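You operate a simulated robot arm through the tools that you are given. There is no shell and no other tool. Be economical: measure what you need, move in short steps, check, and stop when the job is done.

You are at the controls of a simulated robot arm. One attempt, no reset.

Task
Uncap the big keg with the white band, seat and lock its coupler, and open its vent for filling.
Fine: the cap goes on the long steel ledge; nothing drips; the other kegs and caps stay.

Only the result counts: the job must be done as asked and must still hold three seconds after the hand-in. Knocking over, shifting, dropping, spilling or breaking anything else fails it. Lids that push on must go on centred and level and be pressed home; caps that screw on are set level and turned clockwise until they are tight.

Robot
A 7-joint arm with a two-finger parallel gripper, fixed in place. Base frame: the origin is at the foot of the arm, x ahead of it, y to its left, z up; the work surface is at about z = 640. Units: mm, degrees, N and s.
With the tool pointing down near the work surface it reaches from about 120 to 640 mm from the base axis. Its first joint turns from -66.0 to 66.0 degrees. Payload 2.4 kg.
The tool frame sits at the grasp point between the pads (the TCP): z along the fingers, y along the line on which they close. The tips reach 30 mm beyond it. The gripper opens to 94 mm. The fingers are 28 mm wide and 10 mm thick; the gripper's body (50 by 96 mm) begins 55 mm behind the TCP.
Orientation is told as [roll, pitch, yaw] about the base's x, y, z axes, in that order, counted from this pose: with the fingers straight down and closing along the base's y, the tool's x points along the base's -x, its y along +y and its z along -z.

Tools
- The arm moves only by the tool nudge_tool. Its argument "rows" is a list that holds one entry, the list of rows, each a list of 6 numbers: the shift along the base's x, y, z in units of 20 mm (1.0 is 20 mm), then the turn, a rotation vector about the base's x, y, z in units of 6 degrees (1.0 is 6 degrees). In form: [[[dx, dy, dz, wx, wy, wz], ...]]. A call has 1 to 12 rows; each row shifts and turns the commanded pose from where the row before left it. "fingers" is the gripper command, from -1 (shut) to 1 (fully open), values between in proportion, set as the call begins (left out, the last holds). A call with a number of a shift or a turn outside -1 to 1 is refused whole. Rows are played at 5 a second. More than 50 mm and 8.6 degrees between two rows, or a gripper value outside its range, and nothing of the call is played. Where a pose cannot be reached the arm comes as near as it can. A force on the tool above 40 N (or 10 N above the force at the start of the call, whichever is more), or a blocked arm, ends the call early, and 0.2 s more pass. The fingers move at their own pace (about 153 mm/s each) and stop on an object; they squeeze with about 42 N. The grip force told is the motor's: it shows also when the fingers shut on nothing. Time passes only in rows, and 0.2 s behind the last, so rows that do not move let the fingers close. It gives the time, the measured TCP pose, the force on the tool (base axes), the opening and the grip force at its end, in the units of the frame above (readings bear some noise).
- Cameras (640 x 400 px; columns grow to the right, rows downward): "scene" is fixed at [26.7, 464.9, 1444.4]; the picture's right is [-0.85, -0.53, 0.00], its down [-0.31, 0.49, -0.81] and it looks along [0.43, -0.69, -0.58] (base axes); focal length 371 px, centre (320, 200). "wrist" rides on the gripper at [76, 14, -103] in the tool frame; the picture's right is [-0.18, 0.98, 0.00], its down [-0.75, -0.14, -0.64] and it looks along [-0.63, -0.12, 0.77] (tool axes); focal length 243 px, centre (320, 200). There is no depth. A picture from a camera that has moved, and an enlarged one, comes with that camera's place and axes in the base frame and with its lens.
- grab_frame(camera): a new picture of that camera. The clock stands still meanwhile.
- close_up(camera, box): a new picture of the part [left, top, right, bottom] of that camera's present view, enlarged. The clock stands still meanwhile.
- close_job(): hands the job in; it is judged then, once.

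Go step by step. Nothing tells you positions but the pictures and the camera data: compare them with the known pose of the tool, close in by small moves and look again before you grip or let go. The budget is 120 turns and 76 pictures, counting those below and the enlarged ones. Unless the task says otherwise, let go and move clear before handing in, and close with one line.

The tools are called after "Emit:" as a command line: name --argument value ..., lists and objects as JSON in quotes. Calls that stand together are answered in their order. nudge_tool: Moves the arm, as the interface text tells. Its arguments: {"type":"object","properties":{"rows":{"type":"array","items":{"type":"array","items":{"type":"array","items":{"type":"number"}}}},"fingers":{"type":"number"}},"required":["rows"]} The other tools are called the same way: grab_frame (camera) takes a picture; close_up (camera, box) takes an enlarged picture of a part of a camera's view; close_job () hands the job in.

At the start:

```text
time_s: 0.0
ee_pos: [382.5, -170.7, 1100.4]
tool_rot: [0.0, 0.0, 0.0]
contact_force: [-0.2, 0.7, 0.1]
finger_gap: 94.1
finger_force: 0.0
```

scene: 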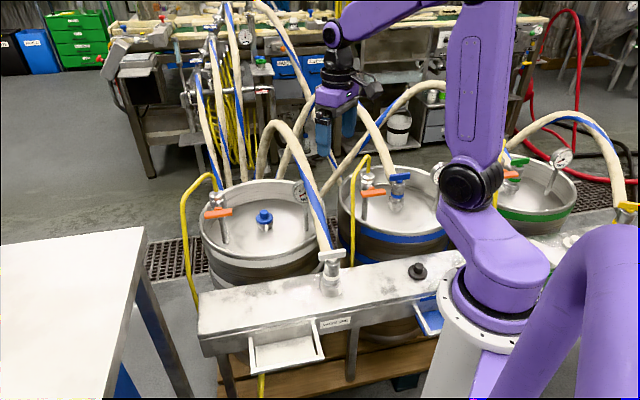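
wrist: 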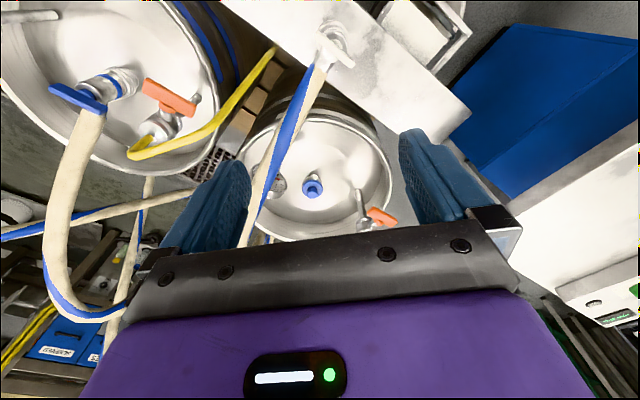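

I see the white-banded keg at left in the scene, with a blue cap in its centre, an orange vent lever, and a hose coupler parked on the steel ledge. I'll take enlarged views first.

Emit:
close_up --camera "scene" --box '[190, 160, 350, 260]'

Emit:
close_up --camera "scene" --box '[190, 230, 470, 400]'

Emit:
close_up --camera "scene" --box '[330, 140, 490, 240]'

Emit:
close_up --camera "wrist" --box '[220, 20, 460, 250]'

```text
4.00 times, centred on (270, 210) of scene
camera zoom: at [26.7, 464.9, 1444.4], right [-0.85, -0.53, 0.0], down [-0.31, 0.49, -0.81], along [0.43, -0.69, -0.58], focal length 1486 px, centre (520, 160)
```

zoom: 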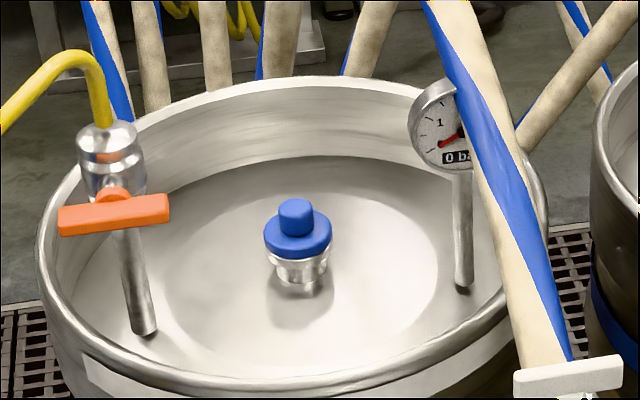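

```text
2.29 times, centred on (330, 315) of scene
camera zoom: at [26.7, 464.9, 1444.4], right [-0.85, -0.53, 0.0], down [-0.31, 0.49, -0.81], along [0.43, -0.69, -0.58], focal length 849 px, centre (297, -63)
```

zoom: 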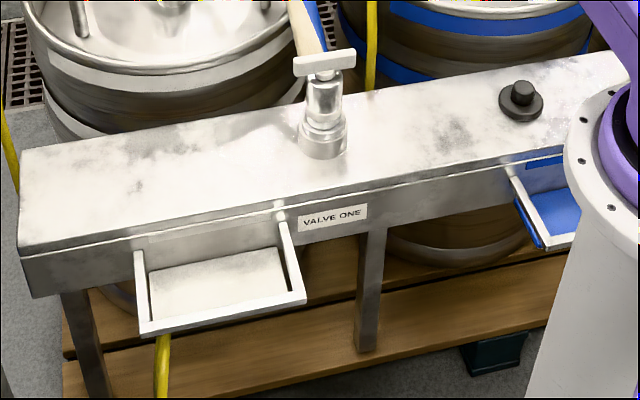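

```text
4.00 times, centred on (410, 190) of scene
camera zoom: at [26.7, 464.9, 1444.4], right [-0.85, -0.53, 0.0], down [-0.31, 0.49, -0.81], along [0.43, -0.69, -0.58], focal length 1486 px, centre (-40, 240)
```

zoom: 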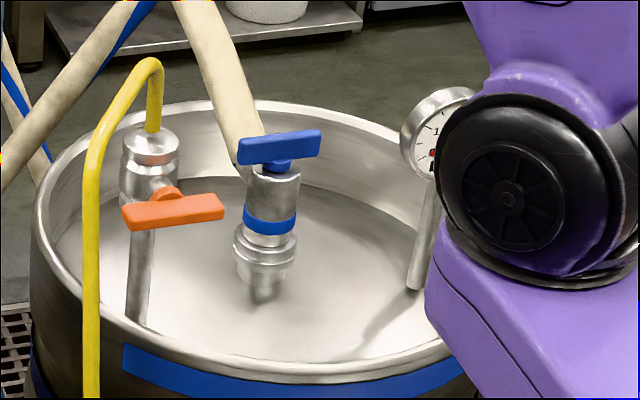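

```text
1.74 times, centred on (340, 135) of wrist
camera zoom: at [306.3, -156.1, 1204.2], right [0.18, 0.98, 0.0], down [0.75, -0.14, 0.64], along [0.63, -0.12, -0.77], focal length 422 px, centre (285, 313)
```

zoom: 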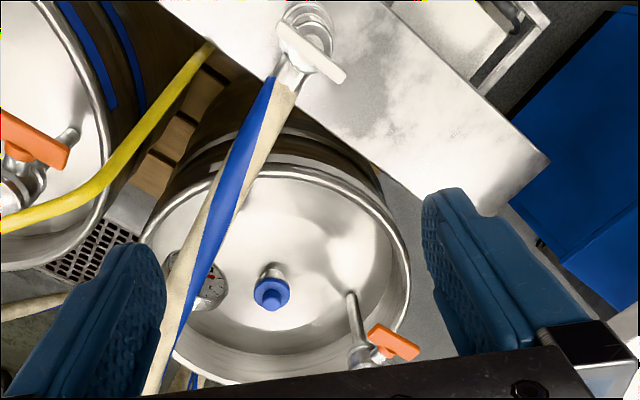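

The cap triangulates to about (686,-250,688) and the parked coupler's handle to about (368,-145,780). I'll look closer at the valves and coupler, and at the green keg for comparison.

Emit:
close_up --camera "scene" --box '[490, 140, 640, 240]'

Emit:
close_up --camera "scene" --box '[300, 235, 364, 307]'

Emit:
close_up --camera "scene" --box '[360, 170, 424, 220]'

Emit:
close_up --camera "scene" --box '[200, 180, 248, 220]'

Emit:
close_up --camera "scene" --box '[180, 230, 340, 350]'

```text
4.00 times, centred on (565, 190) of scene
camera zoom: at [26.7, 464.9, 1444.4], right [-0.85, -0.53, 0.0], down [-0.31, 0.49, -0.81], along [0.43, -0.69, -0.58], focal length 1486 px, centre (-660, 240)
```

zoom: 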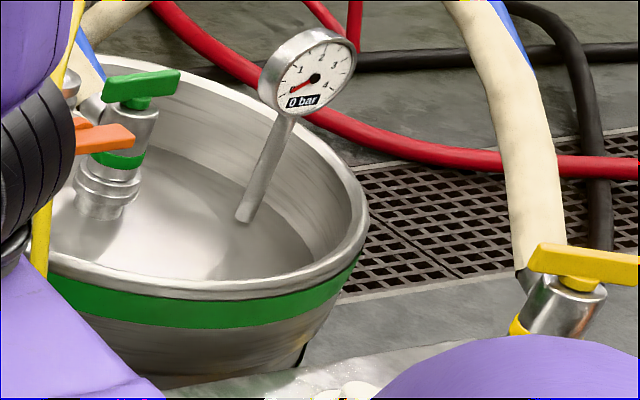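

```text
5.56 times, centred on (332, 271) of scene
camera zoom: at [26.7, 464.9, 1444.4], right [-0.85, -0.53, 0.0], down [-0.31, 0.49, -0.81], along [0.43, -0.69, -0.58], focal length 2063 px, centre (253, -194)
```

zoom: 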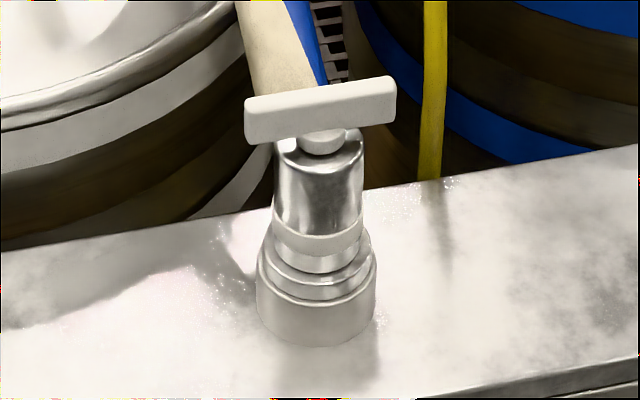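

```text
8.00 times, centred on (392, 195) of scene
camera zoom: at [26.7, 464.9, 1444.4], right [-0.85, -0.53, 0.0], down [-0.31, 0.49, -0.81], along [0.43, -0.69, -0.58], focal length 2971 px, centre (-256, 240)
```

zoom: 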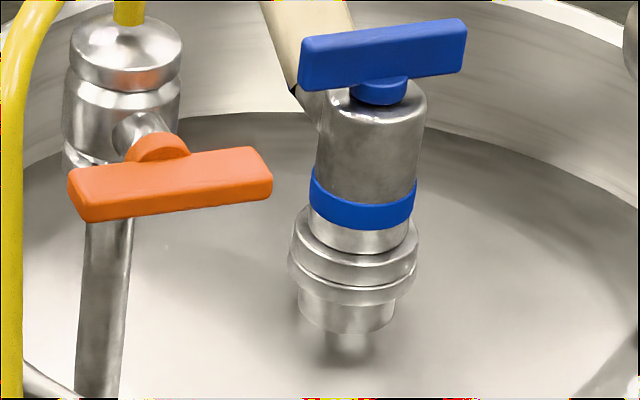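

```text
10.00 times, centred on (224, 200) of scene
camera zoom: at [26.7, 464.9, 1444.4], right [-0.85, -0.53, 0.0], down [-0.31, 0.49, -0.81], along [0.43, -0.69, -0.58], focal length 3714 px, centre (1280, 200)
```

zoom: 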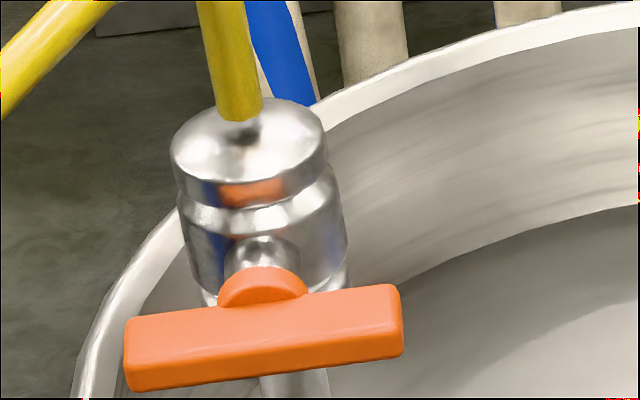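

```text
3.33 times, centred on (260, 290) of scene
camera zoom: at [26.7, 464.9, 1444.4], right [-0.85, -0.53, 0.0], down [-0.31, 0.49, -0.81], along [0.43, -0.69, -0.58], focal length 1238 px, centre (520, -100)
```

zoom: 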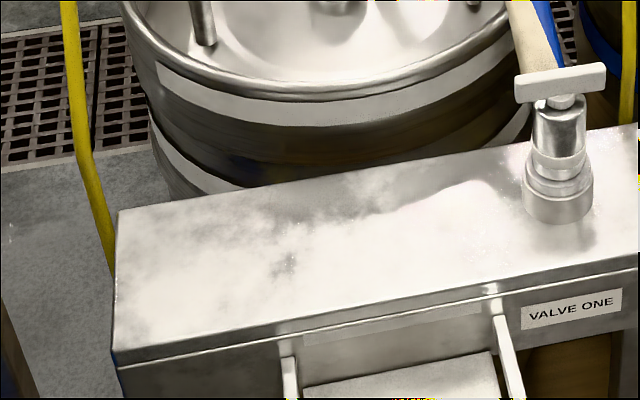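

The couplers sit on park bosses with T-handles; orange vent bar is horizontal across its stub. I'll move toward a point over the cap, staying high, to test reach and measure again.

Emit:
nudge_tool --rows '[[[1, -0.2, -0.5, 0, 0, 0], [1, -0.2, -0.5, 0, 0, 0], [1, -0.2, -0.5, 0, 0, 0], [1, -0.2, -0.5, 0, 0, 0], [1, -0.2, -0.5, 0, 0, 0], [1, -0.2, -0.5, 0, 0, 0], [1, -0.2, -0.5, 0, 0, 0], [1, -0.2, -0.5, 0, 0, 0], [1, -0.2, -0.5, 0, 0, 0], [1, -0.2, -0.5, 0, 0, 0]]]' --fingers 1

Emit:
grab_frame --camera "wrist"

Emit:
grab_frame --camera "scene"

```text
time_s: 2.2
ee_pos: [582.2, -211.6, 1002.0]
tool_rot: [0.1, 0.0, -0.1]
contact_force: [0.2, 0.5, 1.0]
finger_gap: 94.1
finger_force: 0.0
```

```text
64 pictures are left
camera wrist: at [505.7, -197.2, 1106.0], right [0.18, 0.98, 0.0], down [0.75, -0.14, 0.64], along [0.63, -0.12, -0.77], focal length 243 px, centre (320, 200)
```

wrist: 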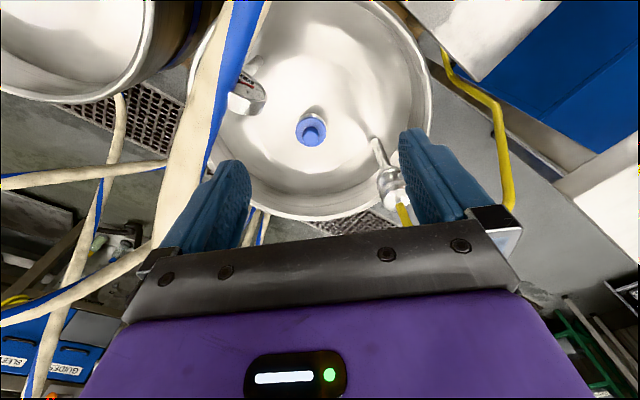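

```text
63 pictures are left
```

scene: 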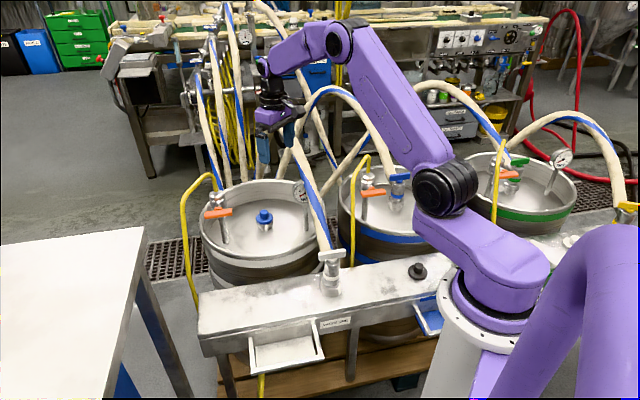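

The arm reaches easily and the cap re-measures at about (682,-248). I'll move over it and lower to z≈850.

Emit:
nudge_tool --rows '[[[0.8, -0.3, -0.9, 0, 0, 0], [0.8, -0.3, -0.9, 0, 0, 0], [0.8, -0.3, -0.9, 0, 0, 0], [0.8, -0.3, -0.9, 0, 0, 0], [0.8, -0.3, -0.9, 0, 0, 0], [0.8, -0.3, -0.9, 0, 0, 0], [0, 0, -0.9, 0, 0, 0], [0, 0, -0.9, 0, 0, 0]]]'

Emit:
grab_frame --camera "wrist"

Emit:
grab_frame --camera "scene"

```text
time_s: 4.0
ee_pos: [652.3, -236.6, 874.1]
tool_rot: [-0.1, 0.1, 0.0]
contact_force: [-0.1, -0.4, -0.6]
finger_gap: 94.0
finger_force: 0.0
out of reach, approached as far as the arm can: row 5, 6
```

```text
62 pictures are left
camera wrist: at [576.2, -222.2, 978.2], right [0.18, 0.98, 0.0], down [0.75, -0.14, 0.64], along [0.63, -0.12, -0.77], focal length 243 px, centre (320, 200)
```

wrist: 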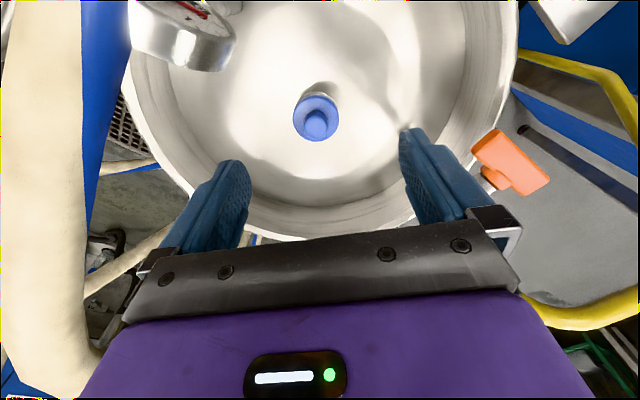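

```text
61 pictures are left
```

scene: 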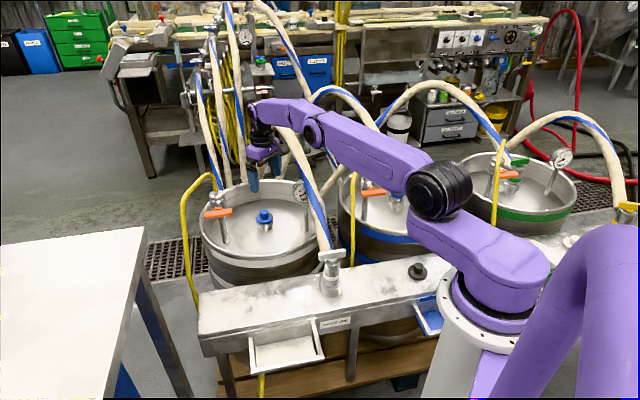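

Straight down, the arm runs out at about 694 mm radius and the cap is at about 728 mm, so I'll tilt the fingers outward. I'll yaw to −20° and tilt 25° about the tangential axis, then look again.

Emit:
nudge_tool --rows '[[[0, 0, 0, 0, 0, -0.85], [0, 0, 0, 0, 0, -0.85], [0, 0, 0, 0, 0, -0.85], [0, 0, 0, 0, 0, -0.85], [0, 0, 0, -0.29, -0.79, 0], [0, 0, 0, -0.29, -0.79, 0], [0, 0, 0, -0.29, -0.79, 0], [0, 0, 0, -0.29, -0.79, 0], [0, 0, 0, -0.29, -0.79, 0]]]'

```text
time_s: 6.0
ee_pos: [651.6, -235.6, 875.1]
tool_rot: [0.1, -25.3, -20.5]
contact_force: [0.1, 0.9, -0.8]
finger_gap: 94.2
finger_force: 0.1
```

Tilted as intended. I'll move over the cap and down to z≈790.

Emit:
nudge_tool --rows '[[[0.4, -0.15, -0.9, 0, 0, 0], [0.4, -0.15, -0.9, 0, 0, 0], [0.4, -0.15, -0.9, 0, 0, 0], [0.4, -0.15, -0.9, 0, 0, 0]]]'

Emit:
grab_frame --camera "wrist"

Emit:
close_up --camera "scene" --box '[190, 100, 350, 260]'

```text
time_s: 7.0
ee_pos: [682.6, -247.6, 803.7]
tool_rot: [0.1, -25.2, -20.5]
contact_force: [1.5, -0.6, -1.1]
finger_gap: 93.8
finger_force: 0.1
```

```text
60 pictures are left
camera wrist: at [583.4, -195.9, 864.4], right [0.5, 0.86, 0.08], down [0.33, -0.28, 0.9], along [0.8, -0.42, -0.42], focal length 243 px, centre (320, 200)
```

wrist: 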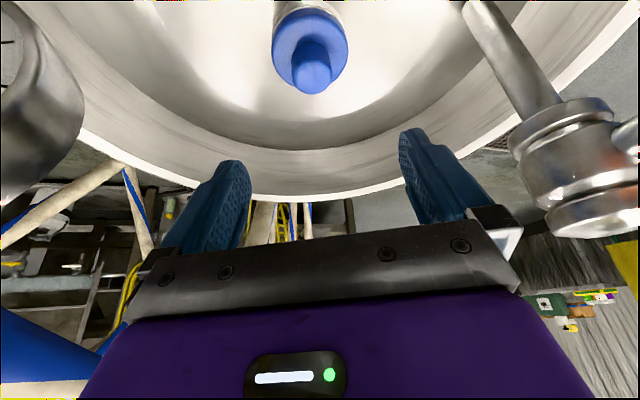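

```text
2.50 times, centred on (270, 180) of scene
camera zoom: at [26.6, 464.9, 1444.4], right [-0.85, -0.53, 0.0], down [-0.31, 0.49, -0.81], along [0.43, -0.69, -0.58], focal length 928 px, centre (445, 250)
```

zoom: 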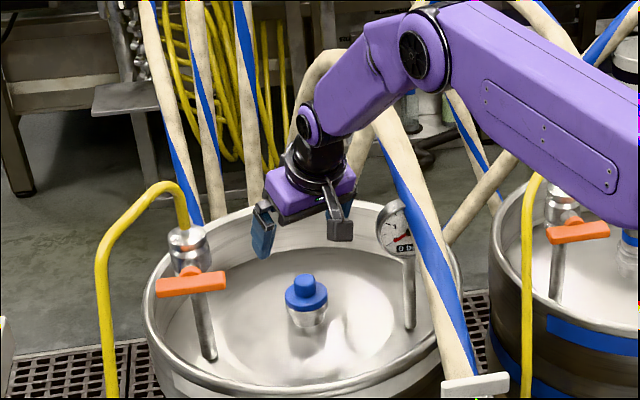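

The knob top triangulates to about (686,-247,720). I'll lower to just above it and check alignment.

Emit:
nudge_tool --rows '[[[-0.1, 0.05, -0.9, 0, 0, 0], [-0.1, 0.05, -0.9, 0, 0, 0], [-0.08, 0.05, -0.9, 0, 0, 0]]]'

Emit:
grab_frame --camera "wrist"

Emit:
close_up --camera "scene" --box '[230, 160, 310, 240]'

```text
time_s: 7.8
ee_pos: [676.2, -244.0, 746.6]
tool_rot: [0.1, -25.2, -20.4]
contact_force: [-0.6, -0.5, 0.4]
finger_gap: 93.8
finger_force: 0.1
```

```text
58 pictures are left
camera wrist: at [576.9, -192.6, 808.3], right [0.5, 0.86, 0.08], down [0.33, -0.28, 0.9], along [0.8, -0.42, -0.42], focal length 243 px, centre (320, 200)
```

wrist: 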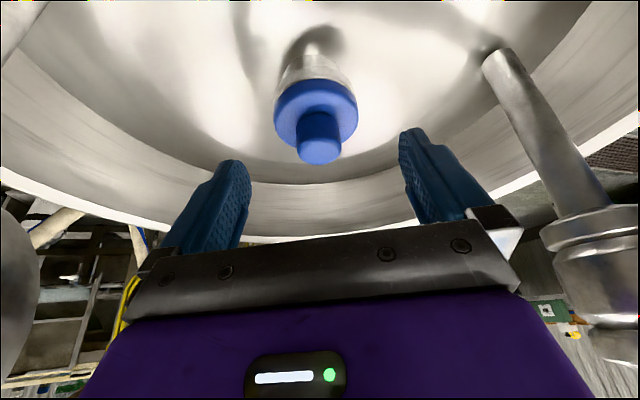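

```text
5.00 times, centred on (270, 200) of scene
camera zoom: at [26.7, 464.9, 1444.4], right [-0.85, -0.53, 0.0], down [-0.31, 0.49, -0.81], along [0.43, -0.69, -0.58], focal length 1857 px, centre (570, 200)
```

zoom: 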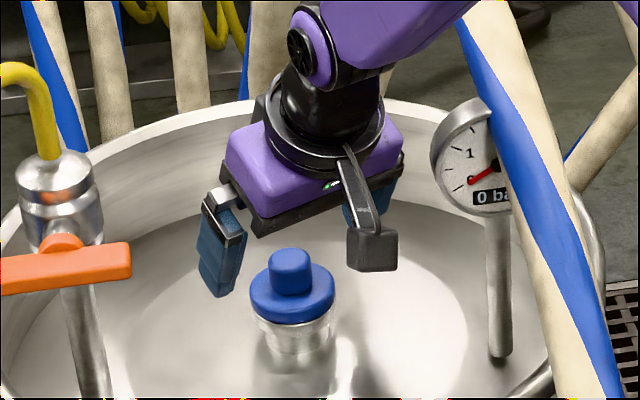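

Aligned laterally between the fingers. I'll lower 14 mm and close on the knob.

Emit:
nudge_tool --rows '[[[0, 0, -0.7, 0, 0, 0], [0, 0, 0, 0, 0, 0]]]'

Emit:
nudge_tool --rows '[[[0, 0, 0, 0, 0, 0], [0, 0, 0, 0, 0, 0], [0, 0, 0, 0, 0, 0]]]' --fingers -1

Emit:
grab_frame --camera "wrist"

```text
time_s: 8.4
ee_pos: [677.5, -243.7, 735.3]
tool_rot: [0.1, -25.3, -20.4]
contact_force: [0.0, 0.0, 0.7]
finger_gap: 94.1
finger_force: 0.1
```

```text
time_s: 9.2
ee_pos: [675.8, -244.5, 733.6]
tool_rot: [0.0, -25.2, -20.4]
contact_force: [-1.2, 0.1, 1.1]
finger_gap: 25.8
finger_force: 42.4
```

```text
56 pictures are left
camera wrist: at [576.9, -191.7, 795.6], right [0.5, 0.86, 0.08], down [0.33, -0.28, 0.9], along [0.8, -0.42, -0.42], focal length 243 px, centre (320, 200)
```

wrist: 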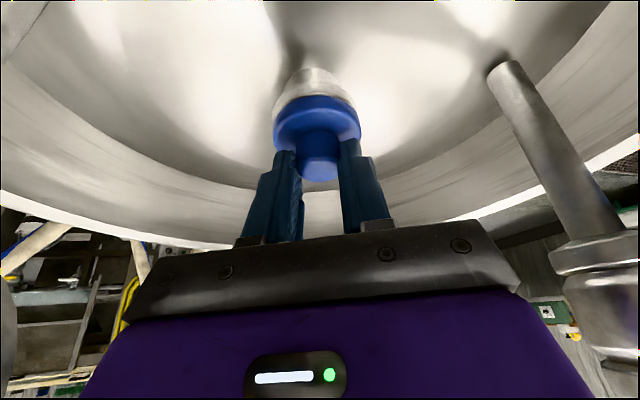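

The knob is gripped at a 26 mm gap. I'll test with a small lift to see whether the cap pulls off or needs unscrewing.

Emit:
nudge_tool --rows '[[[0, 0, 0.15, 0, 0, 0], [0, 0, 0.1, 0, 0, 0]]]'

```text
time_s: 9.8
ee_pos: [678.1, -243.7, 740.2]
tool_rot: [0.1, -25.1, -20.3]
contact_force: [0.2, -0.2, 0.6]
finger_gap: 25.9
finger_force: 41.7
```

Emit:
close_up --camera "scene" --box '[230, 160, 310, 240]'

Emit:
close_up --camera "wrist" --box '[220, 40, 420, 240]'

```text
5.00 times, centred on (270, 200) of scene
camera zoom: at [26.7, 464.9, 1444.4], right [-0.85, -0.53, 0.0], down [-0.31, 0.49, -0.81], along [0.43, -0.69, -0.58], focal length 1857 px, centre (570, 200)
```

zoom: 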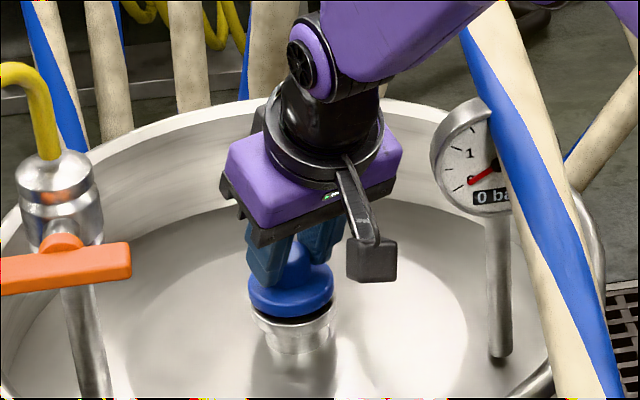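

```text
2.00 times, centred on (320, 140) of wrist
camera zoom: at [577.3, -191.8, 801.0], right [0.5, 0.86, 0.08], down [0.33, -0.28, 0.9], along [0.8, -0.42, -0.43], focal length 485 px, centre (320, 320)
```

zoom: 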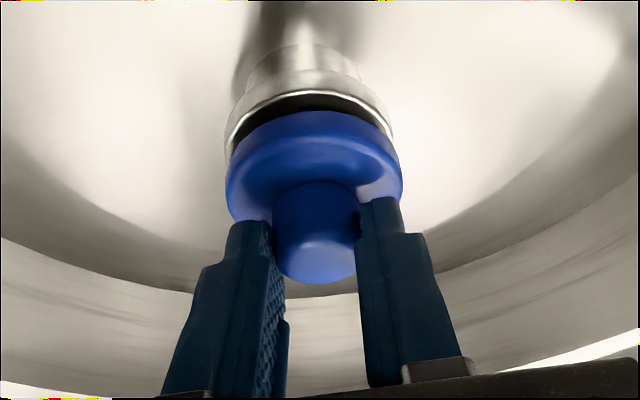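

The cap pulls straight off (it's a push plug). I'll lift it well clear, then carry it over the empty left stretch of the ledge, whose top works out at z≈640.

Emit:
nudge_tool --rows '[[[0, 0, 0.3, 0, 0, 0], [0, 0, 0.5, 0, 0, 0], [0, 0, 0.9, 0, 0, 0], [0, 0, 0.9, 0, 0, 0], [0, 0, 0.9, 0, 0, 0], [0, 0, 0.9, 0, 0, 0], [0, 0, 0.9, 0, 0, 0]]]'

Emit:
nudge_tool --rows '[[[-0.8, 0.8, 0, 0, 0, 0], [-0.8, 1, 0, 0, 0, 0], [-0.8, 1, 0, 0, 0, 0], [-0.8, 1, 0, 0, 0, 0], [-0.8, 1, 0, 0, 0, 0], [-0.8, 1, 0, 0, 0, 0], [-0.8, 1, 0, 0, 0, 0], [-0.8, 1, 0, 0, 0, 0], [-0.8, 1, 0, 0, 0, 0], [-0.7, 1, 0, 0, 0, 0], [-0.4, 1, 0, 0, 0, 0], [0, 1, 0, 0, 0, 0]]]'

Emit:
grab_frame --camera "scene"

Emit:
grab_frame --camera "wrist"

```text
time_s: 11.4
ee_pos: [675.7, -245.4, 845.4]
tool_rot: [0.0, -25.2, -20.4]
contact_force: [0.5, -0.3, -0.7]
finger_gap: 25.8
finger_force: 42.1
```

```text
time_s: 14.0
ee_pos: [511.0, -7.7, 846.2]
tool_rot: [0.2, -25.3, -20.3]
contact_force: [0.3, 0.1, 0.0]
finger_gap: 26.1
finger_force: 42.2
```

```text
53 pictures are left
```

scene: 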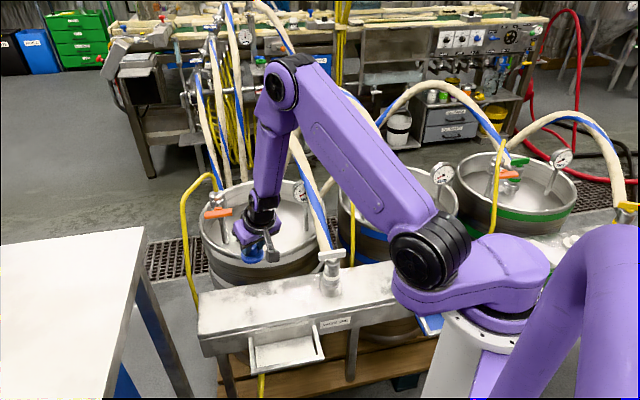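

```text
52 pictures are left
camera wrist: at [411.5, 43.5, 907.6], right [0.5, 0.86, 0.08], down [0.33, -0.28, 0.9], along [0.8, -0.42, -0.42], focal length 243 px, centre (320, 200)
```

wrist: 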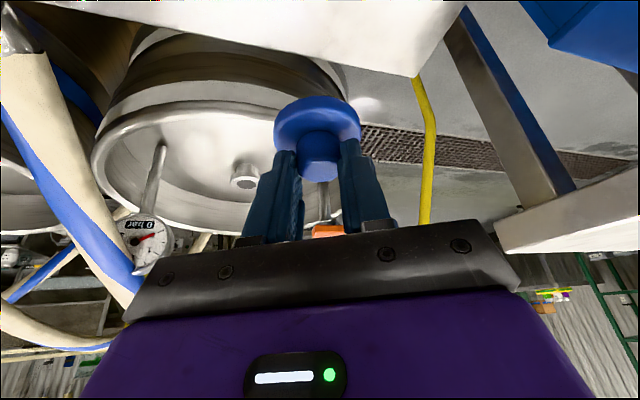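

The cap is over the ledge. I'll lower to about 20 mm above it and look.

Emit:
nudge_tool --rows '[[[0, 0, -0.9, 0, 0, 0], [0, 0, -0.9, 0, 0, 0], [0, 0, -0.9, 0, 0, 0], [0, 0, -0.9, 0, 0, 0], [0, 0, -0.9, 0, 0, 0], [0, 0, -0.9, 0, 0, 0], [0, 0, -0.9, 0, 0, 0]]]'

Emit:
close_up --camera "scene" --box '[190, 210, 350, 330]'

```text
time_s: 15.6
ee_pos: [512.4, -8.8, 720.4]
tool_rot: [0.0, -25.3, -20.4]
contact_force: [-0.8, -0.1, -0.1]
finger_gap: 25.8
finger_force: 41.9
```

```text
3.33 times, centred on (270, 270) of scene
camera zoom: at [26.7, 464.9, 1444.4], right [-0.85, -0.53, 0.0], down [-0.31, 0.49, -0.81], along [0.43, -0.69, -0.58], focal length 1238 px, centre (487, -33)
```

zoom: 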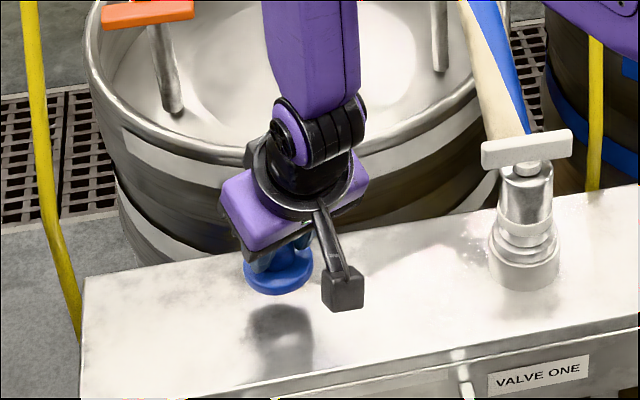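

I'll lower gently in small steps until contact.

Emit:
nudge_tool --rows '[[[0, 0, -0.3, 0, 0, 0], [0, 0, -0.3, 0, 0, 0], [0, 0, -0.2, 0, 0, 0], [0, 0, -0.1, 0, 0, 0], [0, 0, -0.1, 0, 0, 0]]]'

Emit:
close_up --camera "scene" --box '[220, 240, 300, 300]'

```text
time_s: 16.8
ee_pos: [510.5, -9.1, 698.6]
tool_rot: [0.3, -25.2, -20.6]
contact_force: [-0.7, -0.6, 0.2]
finger_gap: 25.8
finger_force: 42.3
```

```text
6.67 times, centred on (260, 270) of scene
camera zoom: at [26.7, 464.9, 1444.4], right [-0.85, -0.53, 0.0], down [-0.31, 0.49, -0.81], along [0.43, -0.69, -0.58], focal length 2476 px, centre (720, -267)
```

zoom: 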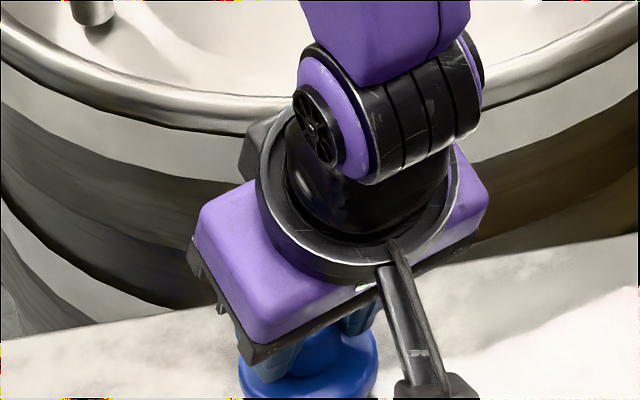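

Emit:
nudge_tool --rows '[[[0, 0, -0.1, 0, 0, 0], [0, 0, -0.1, 0, 0, 0], [0, 0, -0.1, 0, 0, 0]]]'

Emit:
close_up --camera "scene" --box '[230, 260, 310, 320]'

```text
time_s: 17.6
ee_pos: [511.7, -9.0, 693.7]
tool_rot: [0.1, -25.2, -20.4]
contact_force: [-0.2, -0.1, -0.3]
finger_gap: 25.6
finger_force: 42.4
```

```text
6.67 times, centred on (270, 290) of scene
camera zoom: at [26.7, 464.9, 1444.4], right [-0.85, -0.53, 0.0], down [-0.31, 0.49, -0.81], along [0.43, -0.69, -0.58], focal length 2476 px, centre (653, -400)
```

zoom: 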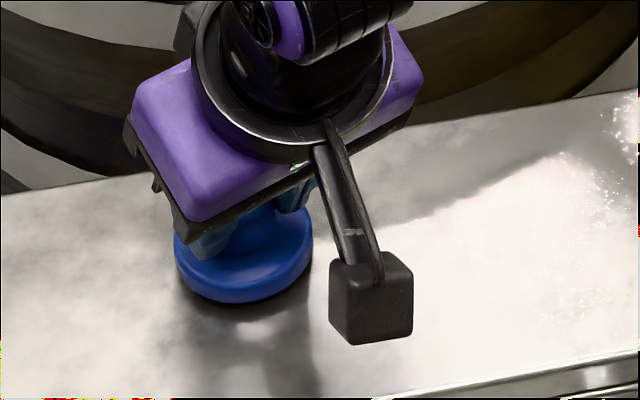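

Nearly down, with no contact yet. Continuing in 1 mm steps.

Emit:
nudge_tool --rows '[[[0, 0, -0.05, 0, 0, 0], [0, 0, -0.05, 0, 0, 0], [0, 0, -0.05, 0, 0, 0]]]'

Emit:
nudge_tool --rows '[[[0, 0, -0.05, 0, 0, 0], [0, 0, -0.05, 0, 0, 0]]]'

Emit:
close_up --camera "scene" --box '[240, 275, 290, 315]'

```text
time_s: 18.4
ee_pos: [512.3, -8.9, 690.3]
tool_rot: [0.2, -25.2, -20.5]
contact_force: [0.1, -0.2, -0.1]
finger_gap: 26.1
finger_force: 41.5
```

```text
time_s: 19.0
ee_pos: [511.1, -8.4, 688.3]
tool_rot: [0.1, -25.3, -20.4]
contact_force: [-3.2, 1.7, 9.9]
finger_gap: 25.9
finger_force: 41.7
```

```text
10.00 times, centred on (265, 295) of scene
camera zoom: at [26.4, 465.0, 1444.4], right [-0.85, -0.53, 0.0], down [-0.31, 0.49, -0.81], along [0.43, -0.69, -0.58], focal length 3714 px, centre (870, -750)
```

zoom: 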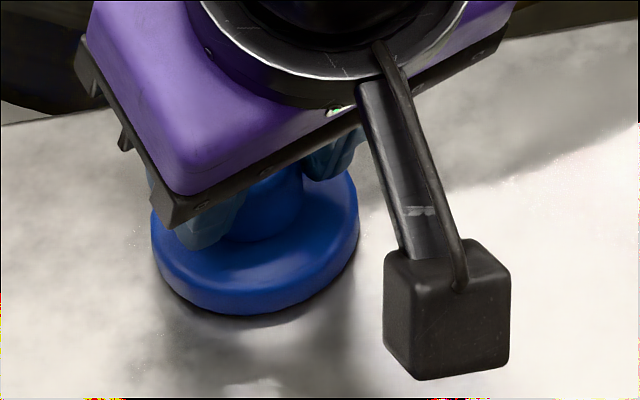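

Contact at about 10 N, so the cap is resting on the ledge. I'll release and rise.

Emit:
nudge_tool --rows '[[[0, 0, 0, 0, 0, 0], [0, 0, 0, 0, 0, 0], [0, 0, 0, 0, 0, 0]]]' --fingers 0.2

Emit:
nudge_tool --rows '[[[0, 0, 0.3, 0, 0, 0], [0, 0, 0.8, 0, 0, 0], [0, 0, 1, 0, 0, 0], [0, 0, 1, 0, 0, 0], [0, 0, 1, 0, 0, 0], [0, 0, 1, 0, 0, 0], [0, 0, 1, 0, 0, 0], [0, 0, 1, 0, 0, 0]]]'

Emit:
grab_frame --camera "scene"

Emit:
grab_frame --camera "wrist"

```text
time_s: 19.8
ee_pos: [511.9, -7.7, 687.7]
tool_rot: [0.1, -25.2, -20.4]
contact_force: [0.4, -0.2, -0.2]
finger_gap: 56.4
finger_force: 0.0
```

```text
time_s: 21.6
ee_pos: [512.0, -9.8, 830.6]
tool_rot: [0.1, -25.1, -20.4]
contact_force: [-0.9, 0.0, -0.6]
finger_gap: 56.6
finger_force: 0.2
```

```text
47 pictures are left
```

scene: 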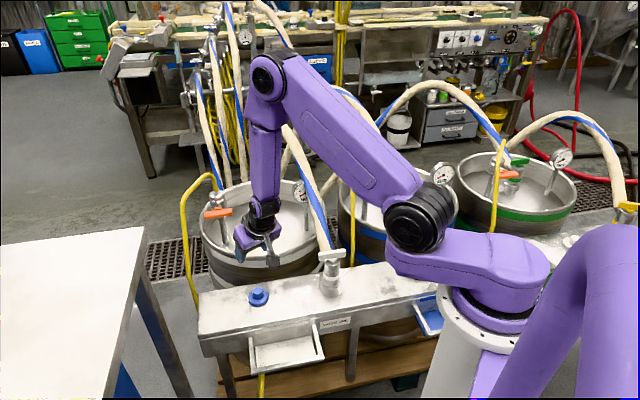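

```text
46 pictures are left
camera wrist: at [411.9, 43.3, 892.8], right [0.5, 0.86, 0.08], down [0.33, -0.28, 0.9], along [0.8, -0.42, -0.42], focal length 243 px, centre (320, 200)
```

wrist: 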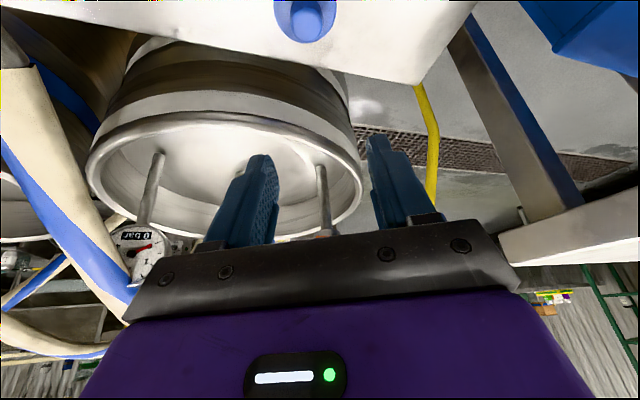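

The cap stands on the ledge. Next I'll untilt, yaw to +45° to line up with the coupler's T-bar, and move above it.

Emit:
nudge_tool --rows '[[[0, 0, 0.8, 0.29, 0.79, 0], [-0.4, -0.6, 0.8, 0.29, 0.79, 0], [-0.8, -0.8, 0.5, 0.29, 0.79, 0], [-0.8, -0.8, 0, 0.29, 0.79, 0], [-0.8, -0.8, 0, 0.29, 0.79, 0], [-0.8, -0.8, 0, 0, 0, 1], [-0.8, -0.8, 0, 0, 0, 1], [-0.8, -0.8, 0, 0, 0, 1], [-0.8, -0.6, 0, 0, 0, 1], [-0.8, -0.4, 0, 0, 0, 1]]]'

Emit:
nudge_tool --rows '[[[-0.3, -0.1, 0, 0, 0, 1], [0, 0, 0, 0, 0, 1], [0, 0, 0, 0, 0, 1], [0, 0, 0, 0, 0, 1], [0, 0, 0, 0, 0, 1], [0, 0, 0, 0, 0, 0.8]]]'

Emit:
grab_frame --camera "wrist"

```text
time_s: 23.8
ee_pos: [372.8, -122.1, 860.7]
tool_rot: [-1.5, -4.5, 9.5]
contact_force: [-0.2, 0.5, -0.2]
finger_gap: 56.3
finger_force: 0.1
out of reach, approached as far as the arm can: row 2, 3, 5
```

```text
time_s: 25.2
ee_pos: [367.1, -124.8, 861.9]
tool_rot: [-1.5, -4.4, 44.4]
contact_force: [0.3, 0.4, 0.2]
finger_gap: 56.3
finger_force: 0.0
```

```text
45 pictures are left
camera wrist: at [296.3, -171.7, 958.7], right [-0.56, 0.83, -0.01], down [0.59, 0.4, 0.7], along [0.59, 0.38, -0.71], focal length 243 px, centre (320, 200)
```

wrist: 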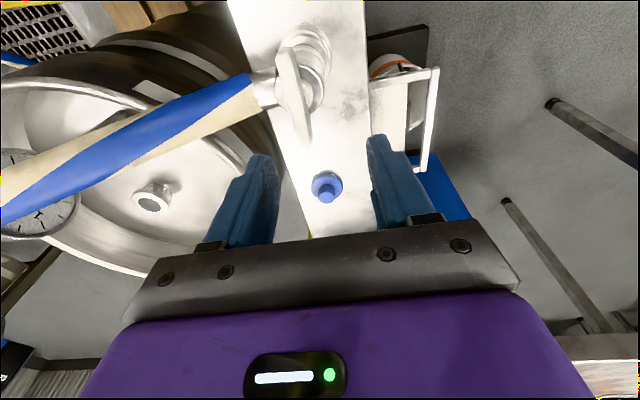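

The T-bar triangulates to about (370,-147,771), running at about 43°. I'll set a 14° tilt in the bar's plane (needed later for reach), narrow the fingers, and come closer to check.

Emit:
nudge_tool --rows '[[[0, -0.6, 0, 0.64, -0.49, -0.1], [0, -0.65, -0.3, 0.64, -0.49, -0.1], [0, 0, -0.9, 0, 0, 0], [0, 0, -0.4, 0, 0, 0]]]' --fingers -0.2

Emit:
grab_frame --camera "wrist"

Emit:
close_up --camera "scene" --box '[290, 210, 390, 310]'

```text
time_s: 26.2
ee_pos: [367.8, -150.9, 829.2]
tool_rot: [0.0, -13.9, 42.8]
contact_force: [1.0, 0.6, 0.1]
finger_gap: 37.4
finger_force: 0.0
```

```text
44 pictures are left
camera wrist: at [286.8, -207.3, 911.9], right [-0.54, 0.84, 0.04], down [0.52, 0.29, 0.8], along [0.66, 0.46, -0.59], focal length 243 px, centre (320, 200)
```

wrist: 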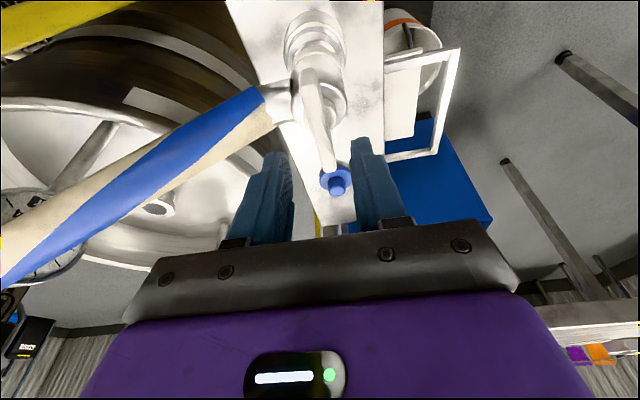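

```text
4.00 times, centred on (340, 260) of scene
camera zoom: at [26.7, 464.9, 1444.4], right [-0.85, -0.53, 0.0], down [-0.31, 0.49, -0.81], along [0.43, -0.69, -0.58], focal length 1486 px, centre (240, -40)
```

zoom: 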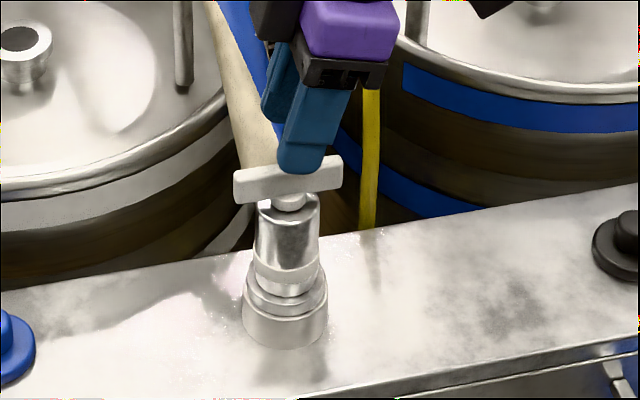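

Laterally aligned with the bar. To keep the rear finger off the hose root I'll narrow further to about 26 mm, then descend to z≈791 around the bar.

Emit:
nudge_tool --rows '[[[0.05, 0.05, -0.5, 0, 0, 0], [0.05, 0.05, -0.5, 0, 0, 0], [0, 0, -0.4, 0, 0, 0], [0, 0, -0.3, 0, 0, 0]]]' --fingers -0.44

Emit:
close_up --camera "wrist" --box '[220, 50, 420, 250]'

Emit:
close_up --camera "scene" --box '[300, 220, 364, 300]'

```text
time_s: 27.2
ee_pos: [377.8, -149.7, 798.3]
tool_rot: [0.4, -13.8, 42.8]
contact_force: [-0.7, -0.3, 0.6]
finger_gap: 26.6
finger_force: 0.3
out of reach, approached as far as the arm can: row 3, 4
```

```text
2.00 times, centred on (320, 150) of wrist
camera zoom: at [296.6, -207.2, 882.0], right [-0.54, 0.84, 0.05], down [0.52, 0.29, 0.8], along [0.66, 0.46, -0.59], focal length 485 px, centre (320, 300)
```

zoom: 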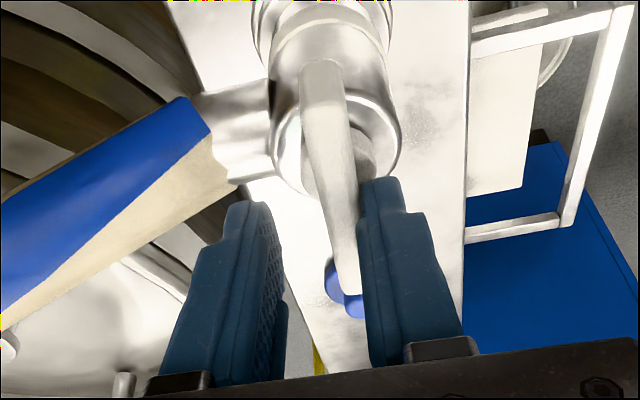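

```text
5.00 times, centred on (332, 260) of scene
camera zoom: at [26.6, 464.9, 1444.4], right [-0.85, -0.53, 0.0], down [-0.31, 0.49, -0.81], along [0.43, -0.69, -0.58], focal length 1857 px, centre (260, -100)
```

zoom: 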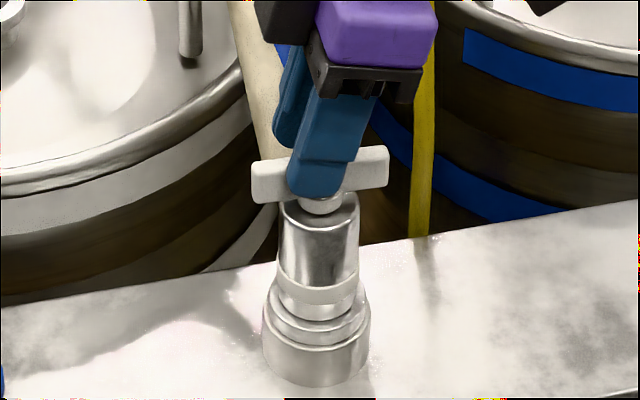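

The 14° tilt hits a joint limit this close in, shifting the tool 8 mm. I'll rise, reduce the tilt to 8°, and aim for the inner half of the bar (which will reduce the reach needed at the keg).

Emit:
nudge_tool --rows '[[[0, 0, 0.9, 0, 0, 0], [0, 0, 0.5, -0.68, 0.73, 0], [-0.5, -0.2, 0, 0, 0, 0], [-0.35, -0.15, 0, 0, 0, 0], [0, 0, 0, 0, 0, 0]]]'

Emit:
close_up --camera "wrist" --box '[220, 50, 420, 250]'

```text
time_s: 28.4
ee_pos: [359.4, -157.9, 827.6]
tool_rot: [0.1, -7.9, 42.9]
contact_force: [-0.5, -0.2, 0.5]
finger_gap: 26.4
finger_force: 0.0
```

```text
2.00 times, centred on (320, 150) of wrist
camera zoom: at [284.7, -208.7, 919.9], right [-0.54, 0.84, 0.03], down [0.58, 0.34, 0.74], along [0.62, 0.41, -0.67], focal length 485 px, centre (320, 300)
```

zoom: 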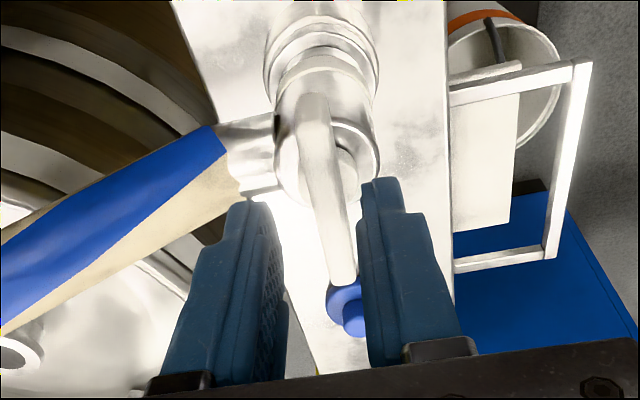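

Aligned within a millimetre. Descending to grip height.

Emit:
nudge_tool --rows '[[[0, 0, -0.6, 0, 0, -0.2], [0, 0, -0.6, 0, 0, 0], [0, 0, -0.4, 0, 0, 0], [0, 0, -0.25, 0, 0, 0]]]'

Emit:
close_up --camera "scene" --box '[300, 220, 364, 300]'

Emit:
close_up --camera "wrist" --box '[220, 50, 420, 250]'

```text
time_s: 29.4
ee_pos: [361.6, -156.6, 790.0]
tool_rot: [0.4, -7.8, 41.7]
contact_force: [0.2, -0.1, -0.8]
finger_gap: 26.4
finger_force: 0.0
```

```text
5.00 times, centred on (332, 260) of scene
camera zoom: at [26.6, 464.9, 1444.4], right [-0.85, -0.53, 0.0], down [-0.31, 0.49, -0.81], along [0.43, -0.69, -0.58], focal length 1857 px, centre (260, -100)
```

zoom: 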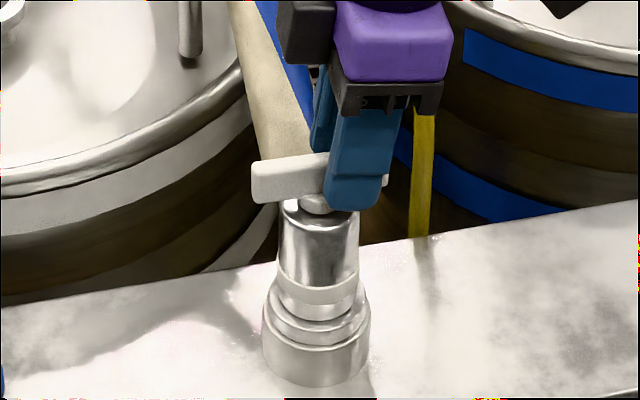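

```text
2.00 times, centred on (320, 150) of wrist
camera zoom: at [286.4, -207.5, 883.8], right [-0.52, 0.86, 0.03], down [0.59, 0.33, 0.74], along [0.62, 0.4, -0.67], focal length 485 px, centre (320, 300)
```

zoom: 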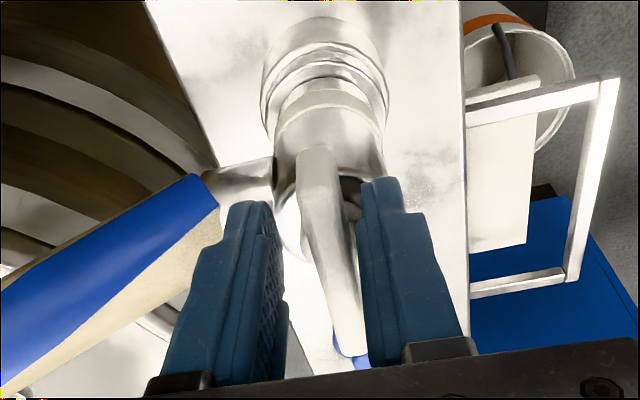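

The bar sits about 3 mm nearer the front finger. I'll shift that much and close.

Emit:
nudge_tool --rows '[[[-0.08, 0.13, 0, 0, 0, 0], [0, 0, 0, 0, 0, 0]]]'

Emit:
nudge_tool --rows '[[[0, 0, 0, 0, 0, 0], [0, 0, 0, 0, 0, 0]]]' --fingers -1

Emit:
nudge_tool --rows '[[[0, 0, 0.1, 0, 0, 0], [0, 0, 0.15, 0, 0, 0]]]'

Emit:
close_up --camera "scene" --box '[300, 220, 364, 300]'

```text
time_s: 30.0
ee_pos: [362.2, -155.3, 791.4]
tool_rot: [0.5, -7.7, 41.6]
contact_force: [-0.3, 0.2, 0.3]
finger_gap: 26.4
finger_force: 0.2
out of reach, approached as far as the arm can: row 1
```

```text
time_s: 30.6
ee_pos: [361.8, -153.9, 791.6]
tool_rot: [0.4, -7.8, 41.8]
contact_force: [-2.6, 3.3, -0.2]
finger_gap: 10.5
finger_force: 41.7
```

```text
time_s: 31.2
ee_pos: [361.8, -154.6, 796.4]
tool_rot: [0.1, -7.9, 41.8]
contact_force: [-0.6, 0.3, -9.8]
finger_gap: 10.5
finger_force: 41.6
```

```text
5.00 times, centred on (332, 260) of scene
camera zoom: at [26.8, 464.9, 1444.4], right [-0.85, -0.53, 0.0], down [-0.31, 0.49, -0.81], along [0.43, -0.69, -0.58], focal length 1857 px, centre (260, -100)
```

zoom: 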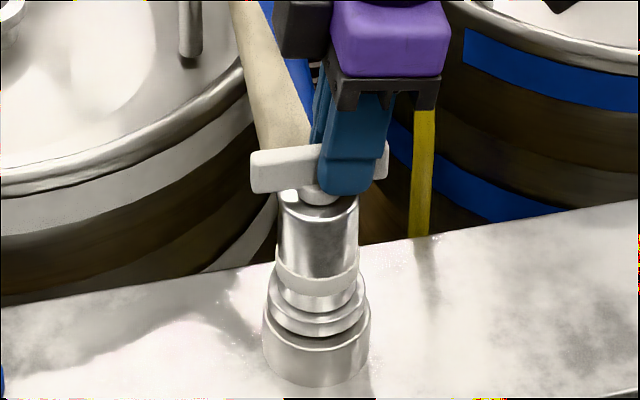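

The coupler lifts freely (about 1 kg). Lifting further and checking that it hangs level.

Emit:
nudge_tool --rows '[[[0, 0, 0.4, 0, 0, 0], [0, 0, 0.6, 0, 0, 0], [0, 0, 0.8, 0, 0, 0], [0, 0, 0.8, 0, 0, 0], [0, 0, 0.8, 0, 0, 0]]]'

Emit:
close_up --camera "scene" --box '[230, 160, 390, 300]'

Emit:
grab_frame --camera "wrist"

```text
time_s: 32.4
ee_pos: [360.3, -154.0, 864.8]
tool_rot: [0.0, -7.9, 41.7]
contact_force: [0.6, 0.6, -10.8]
finger_gap: 10.5
finger_force: 42.2
```

```text
2.86 times, centred on (310, 230) of scene
camera zoom: at [26.8, 464.9, 1444.4], right [-0.85, -0.53, 0.0], down [-0.31, 0.49, -0.81], along [0.43, -0.69, -0.58], focal length 1061 px, centre (349, 114)
```

zoom: 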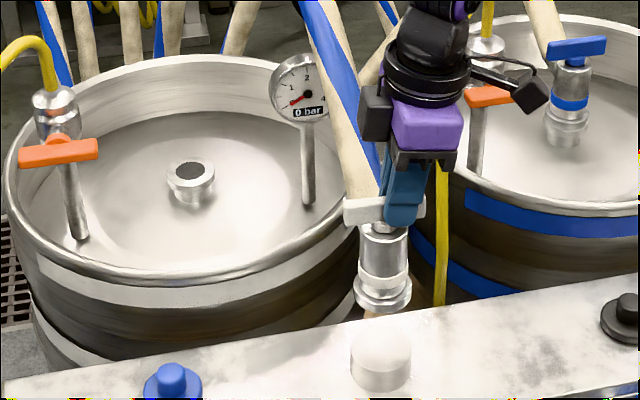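

```text
35 pictures are left
camera wrist: at [285.3, -203.7, 956.8], right [-0.52, 0.86, 0.03], down [0.59, 0.33, 0.74], along [0.62, 0.4, -0.67], focal length 243 px, centre (320, 200)
```

wrist: 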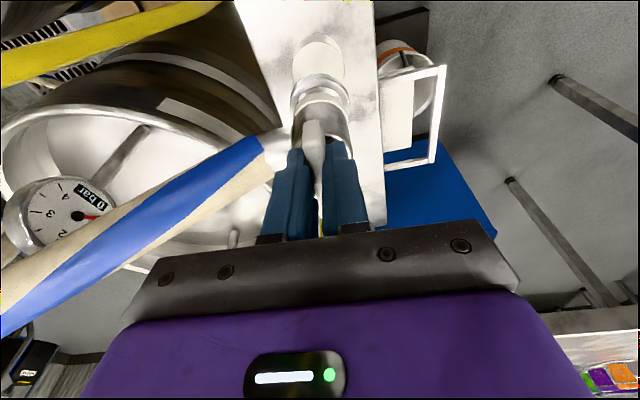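

The coupler hangs level; the boss and keg neck both top out at about 687, so the seated TCP should be about 791. I'll raise it while turning the yaw to about −5°, then carry it out above the keg with clearance over the gauge.

Emit:
nudge_tool --rows '[[[0, 0, 0.8, 0, 0, 0], [0, 0, 0.8, 0, 0, 0], [0.2, 0, 0.8, 0, 0, -0.8], [0.4, 0, 0.8, 0, 0, -0.8], [0.6, 0, 0.7, 0, 0, -0.8], [0.8, 0, 0.4, 0, 0, -0.8], [0.8, 0, 0, 0, 0, -0.8], [0.8, 0, 0, 0, 0, -0.8]]]'

Emit:
nudge_tool --rows '[[[0.9, -0.1, 0, 0, 0, -0.8], [0.9, -0.1, 0, 0, 0, -0.8], [0.9, -0.1, 0, 0, 0, -0.8], [0.9, -0.2, 0, 0, 0, -0.6], [0.9, -0.2, 0, 0, 0, 0], [0.9, -0.3, 0, 0, 0, 0], [0.9, -0.3, 0, 0, 0, 0], [0.9, -0.3, 0, 0, 0, 0], [0.9, -0.4, 0, 0, 0, 0]]]'

Emit:
grab_frame --camera "scene"

```text
time_s: 34.2
ee_pos: [434.1, -155.9, 951.7]
tool_rot: [0.1, -7.9, 12.7]
contact_force: [-0.1, -0.5, -10.2]
finger_gap: 10.4
finger_force: 42.6
```

```text
time_s: 36.2
ee_pos: [596.8, -194.1, 949.6]
tool_rot: [-0.1, -7.8, -5.1]
contact_force: [-0.5, -0.6, -11.4]
finger_gap: 10.5
finger_force: 42.2
```

```text
34 pictures are left
```

scene: 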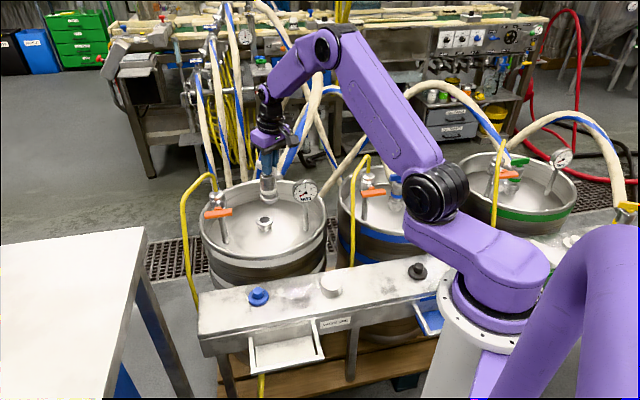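

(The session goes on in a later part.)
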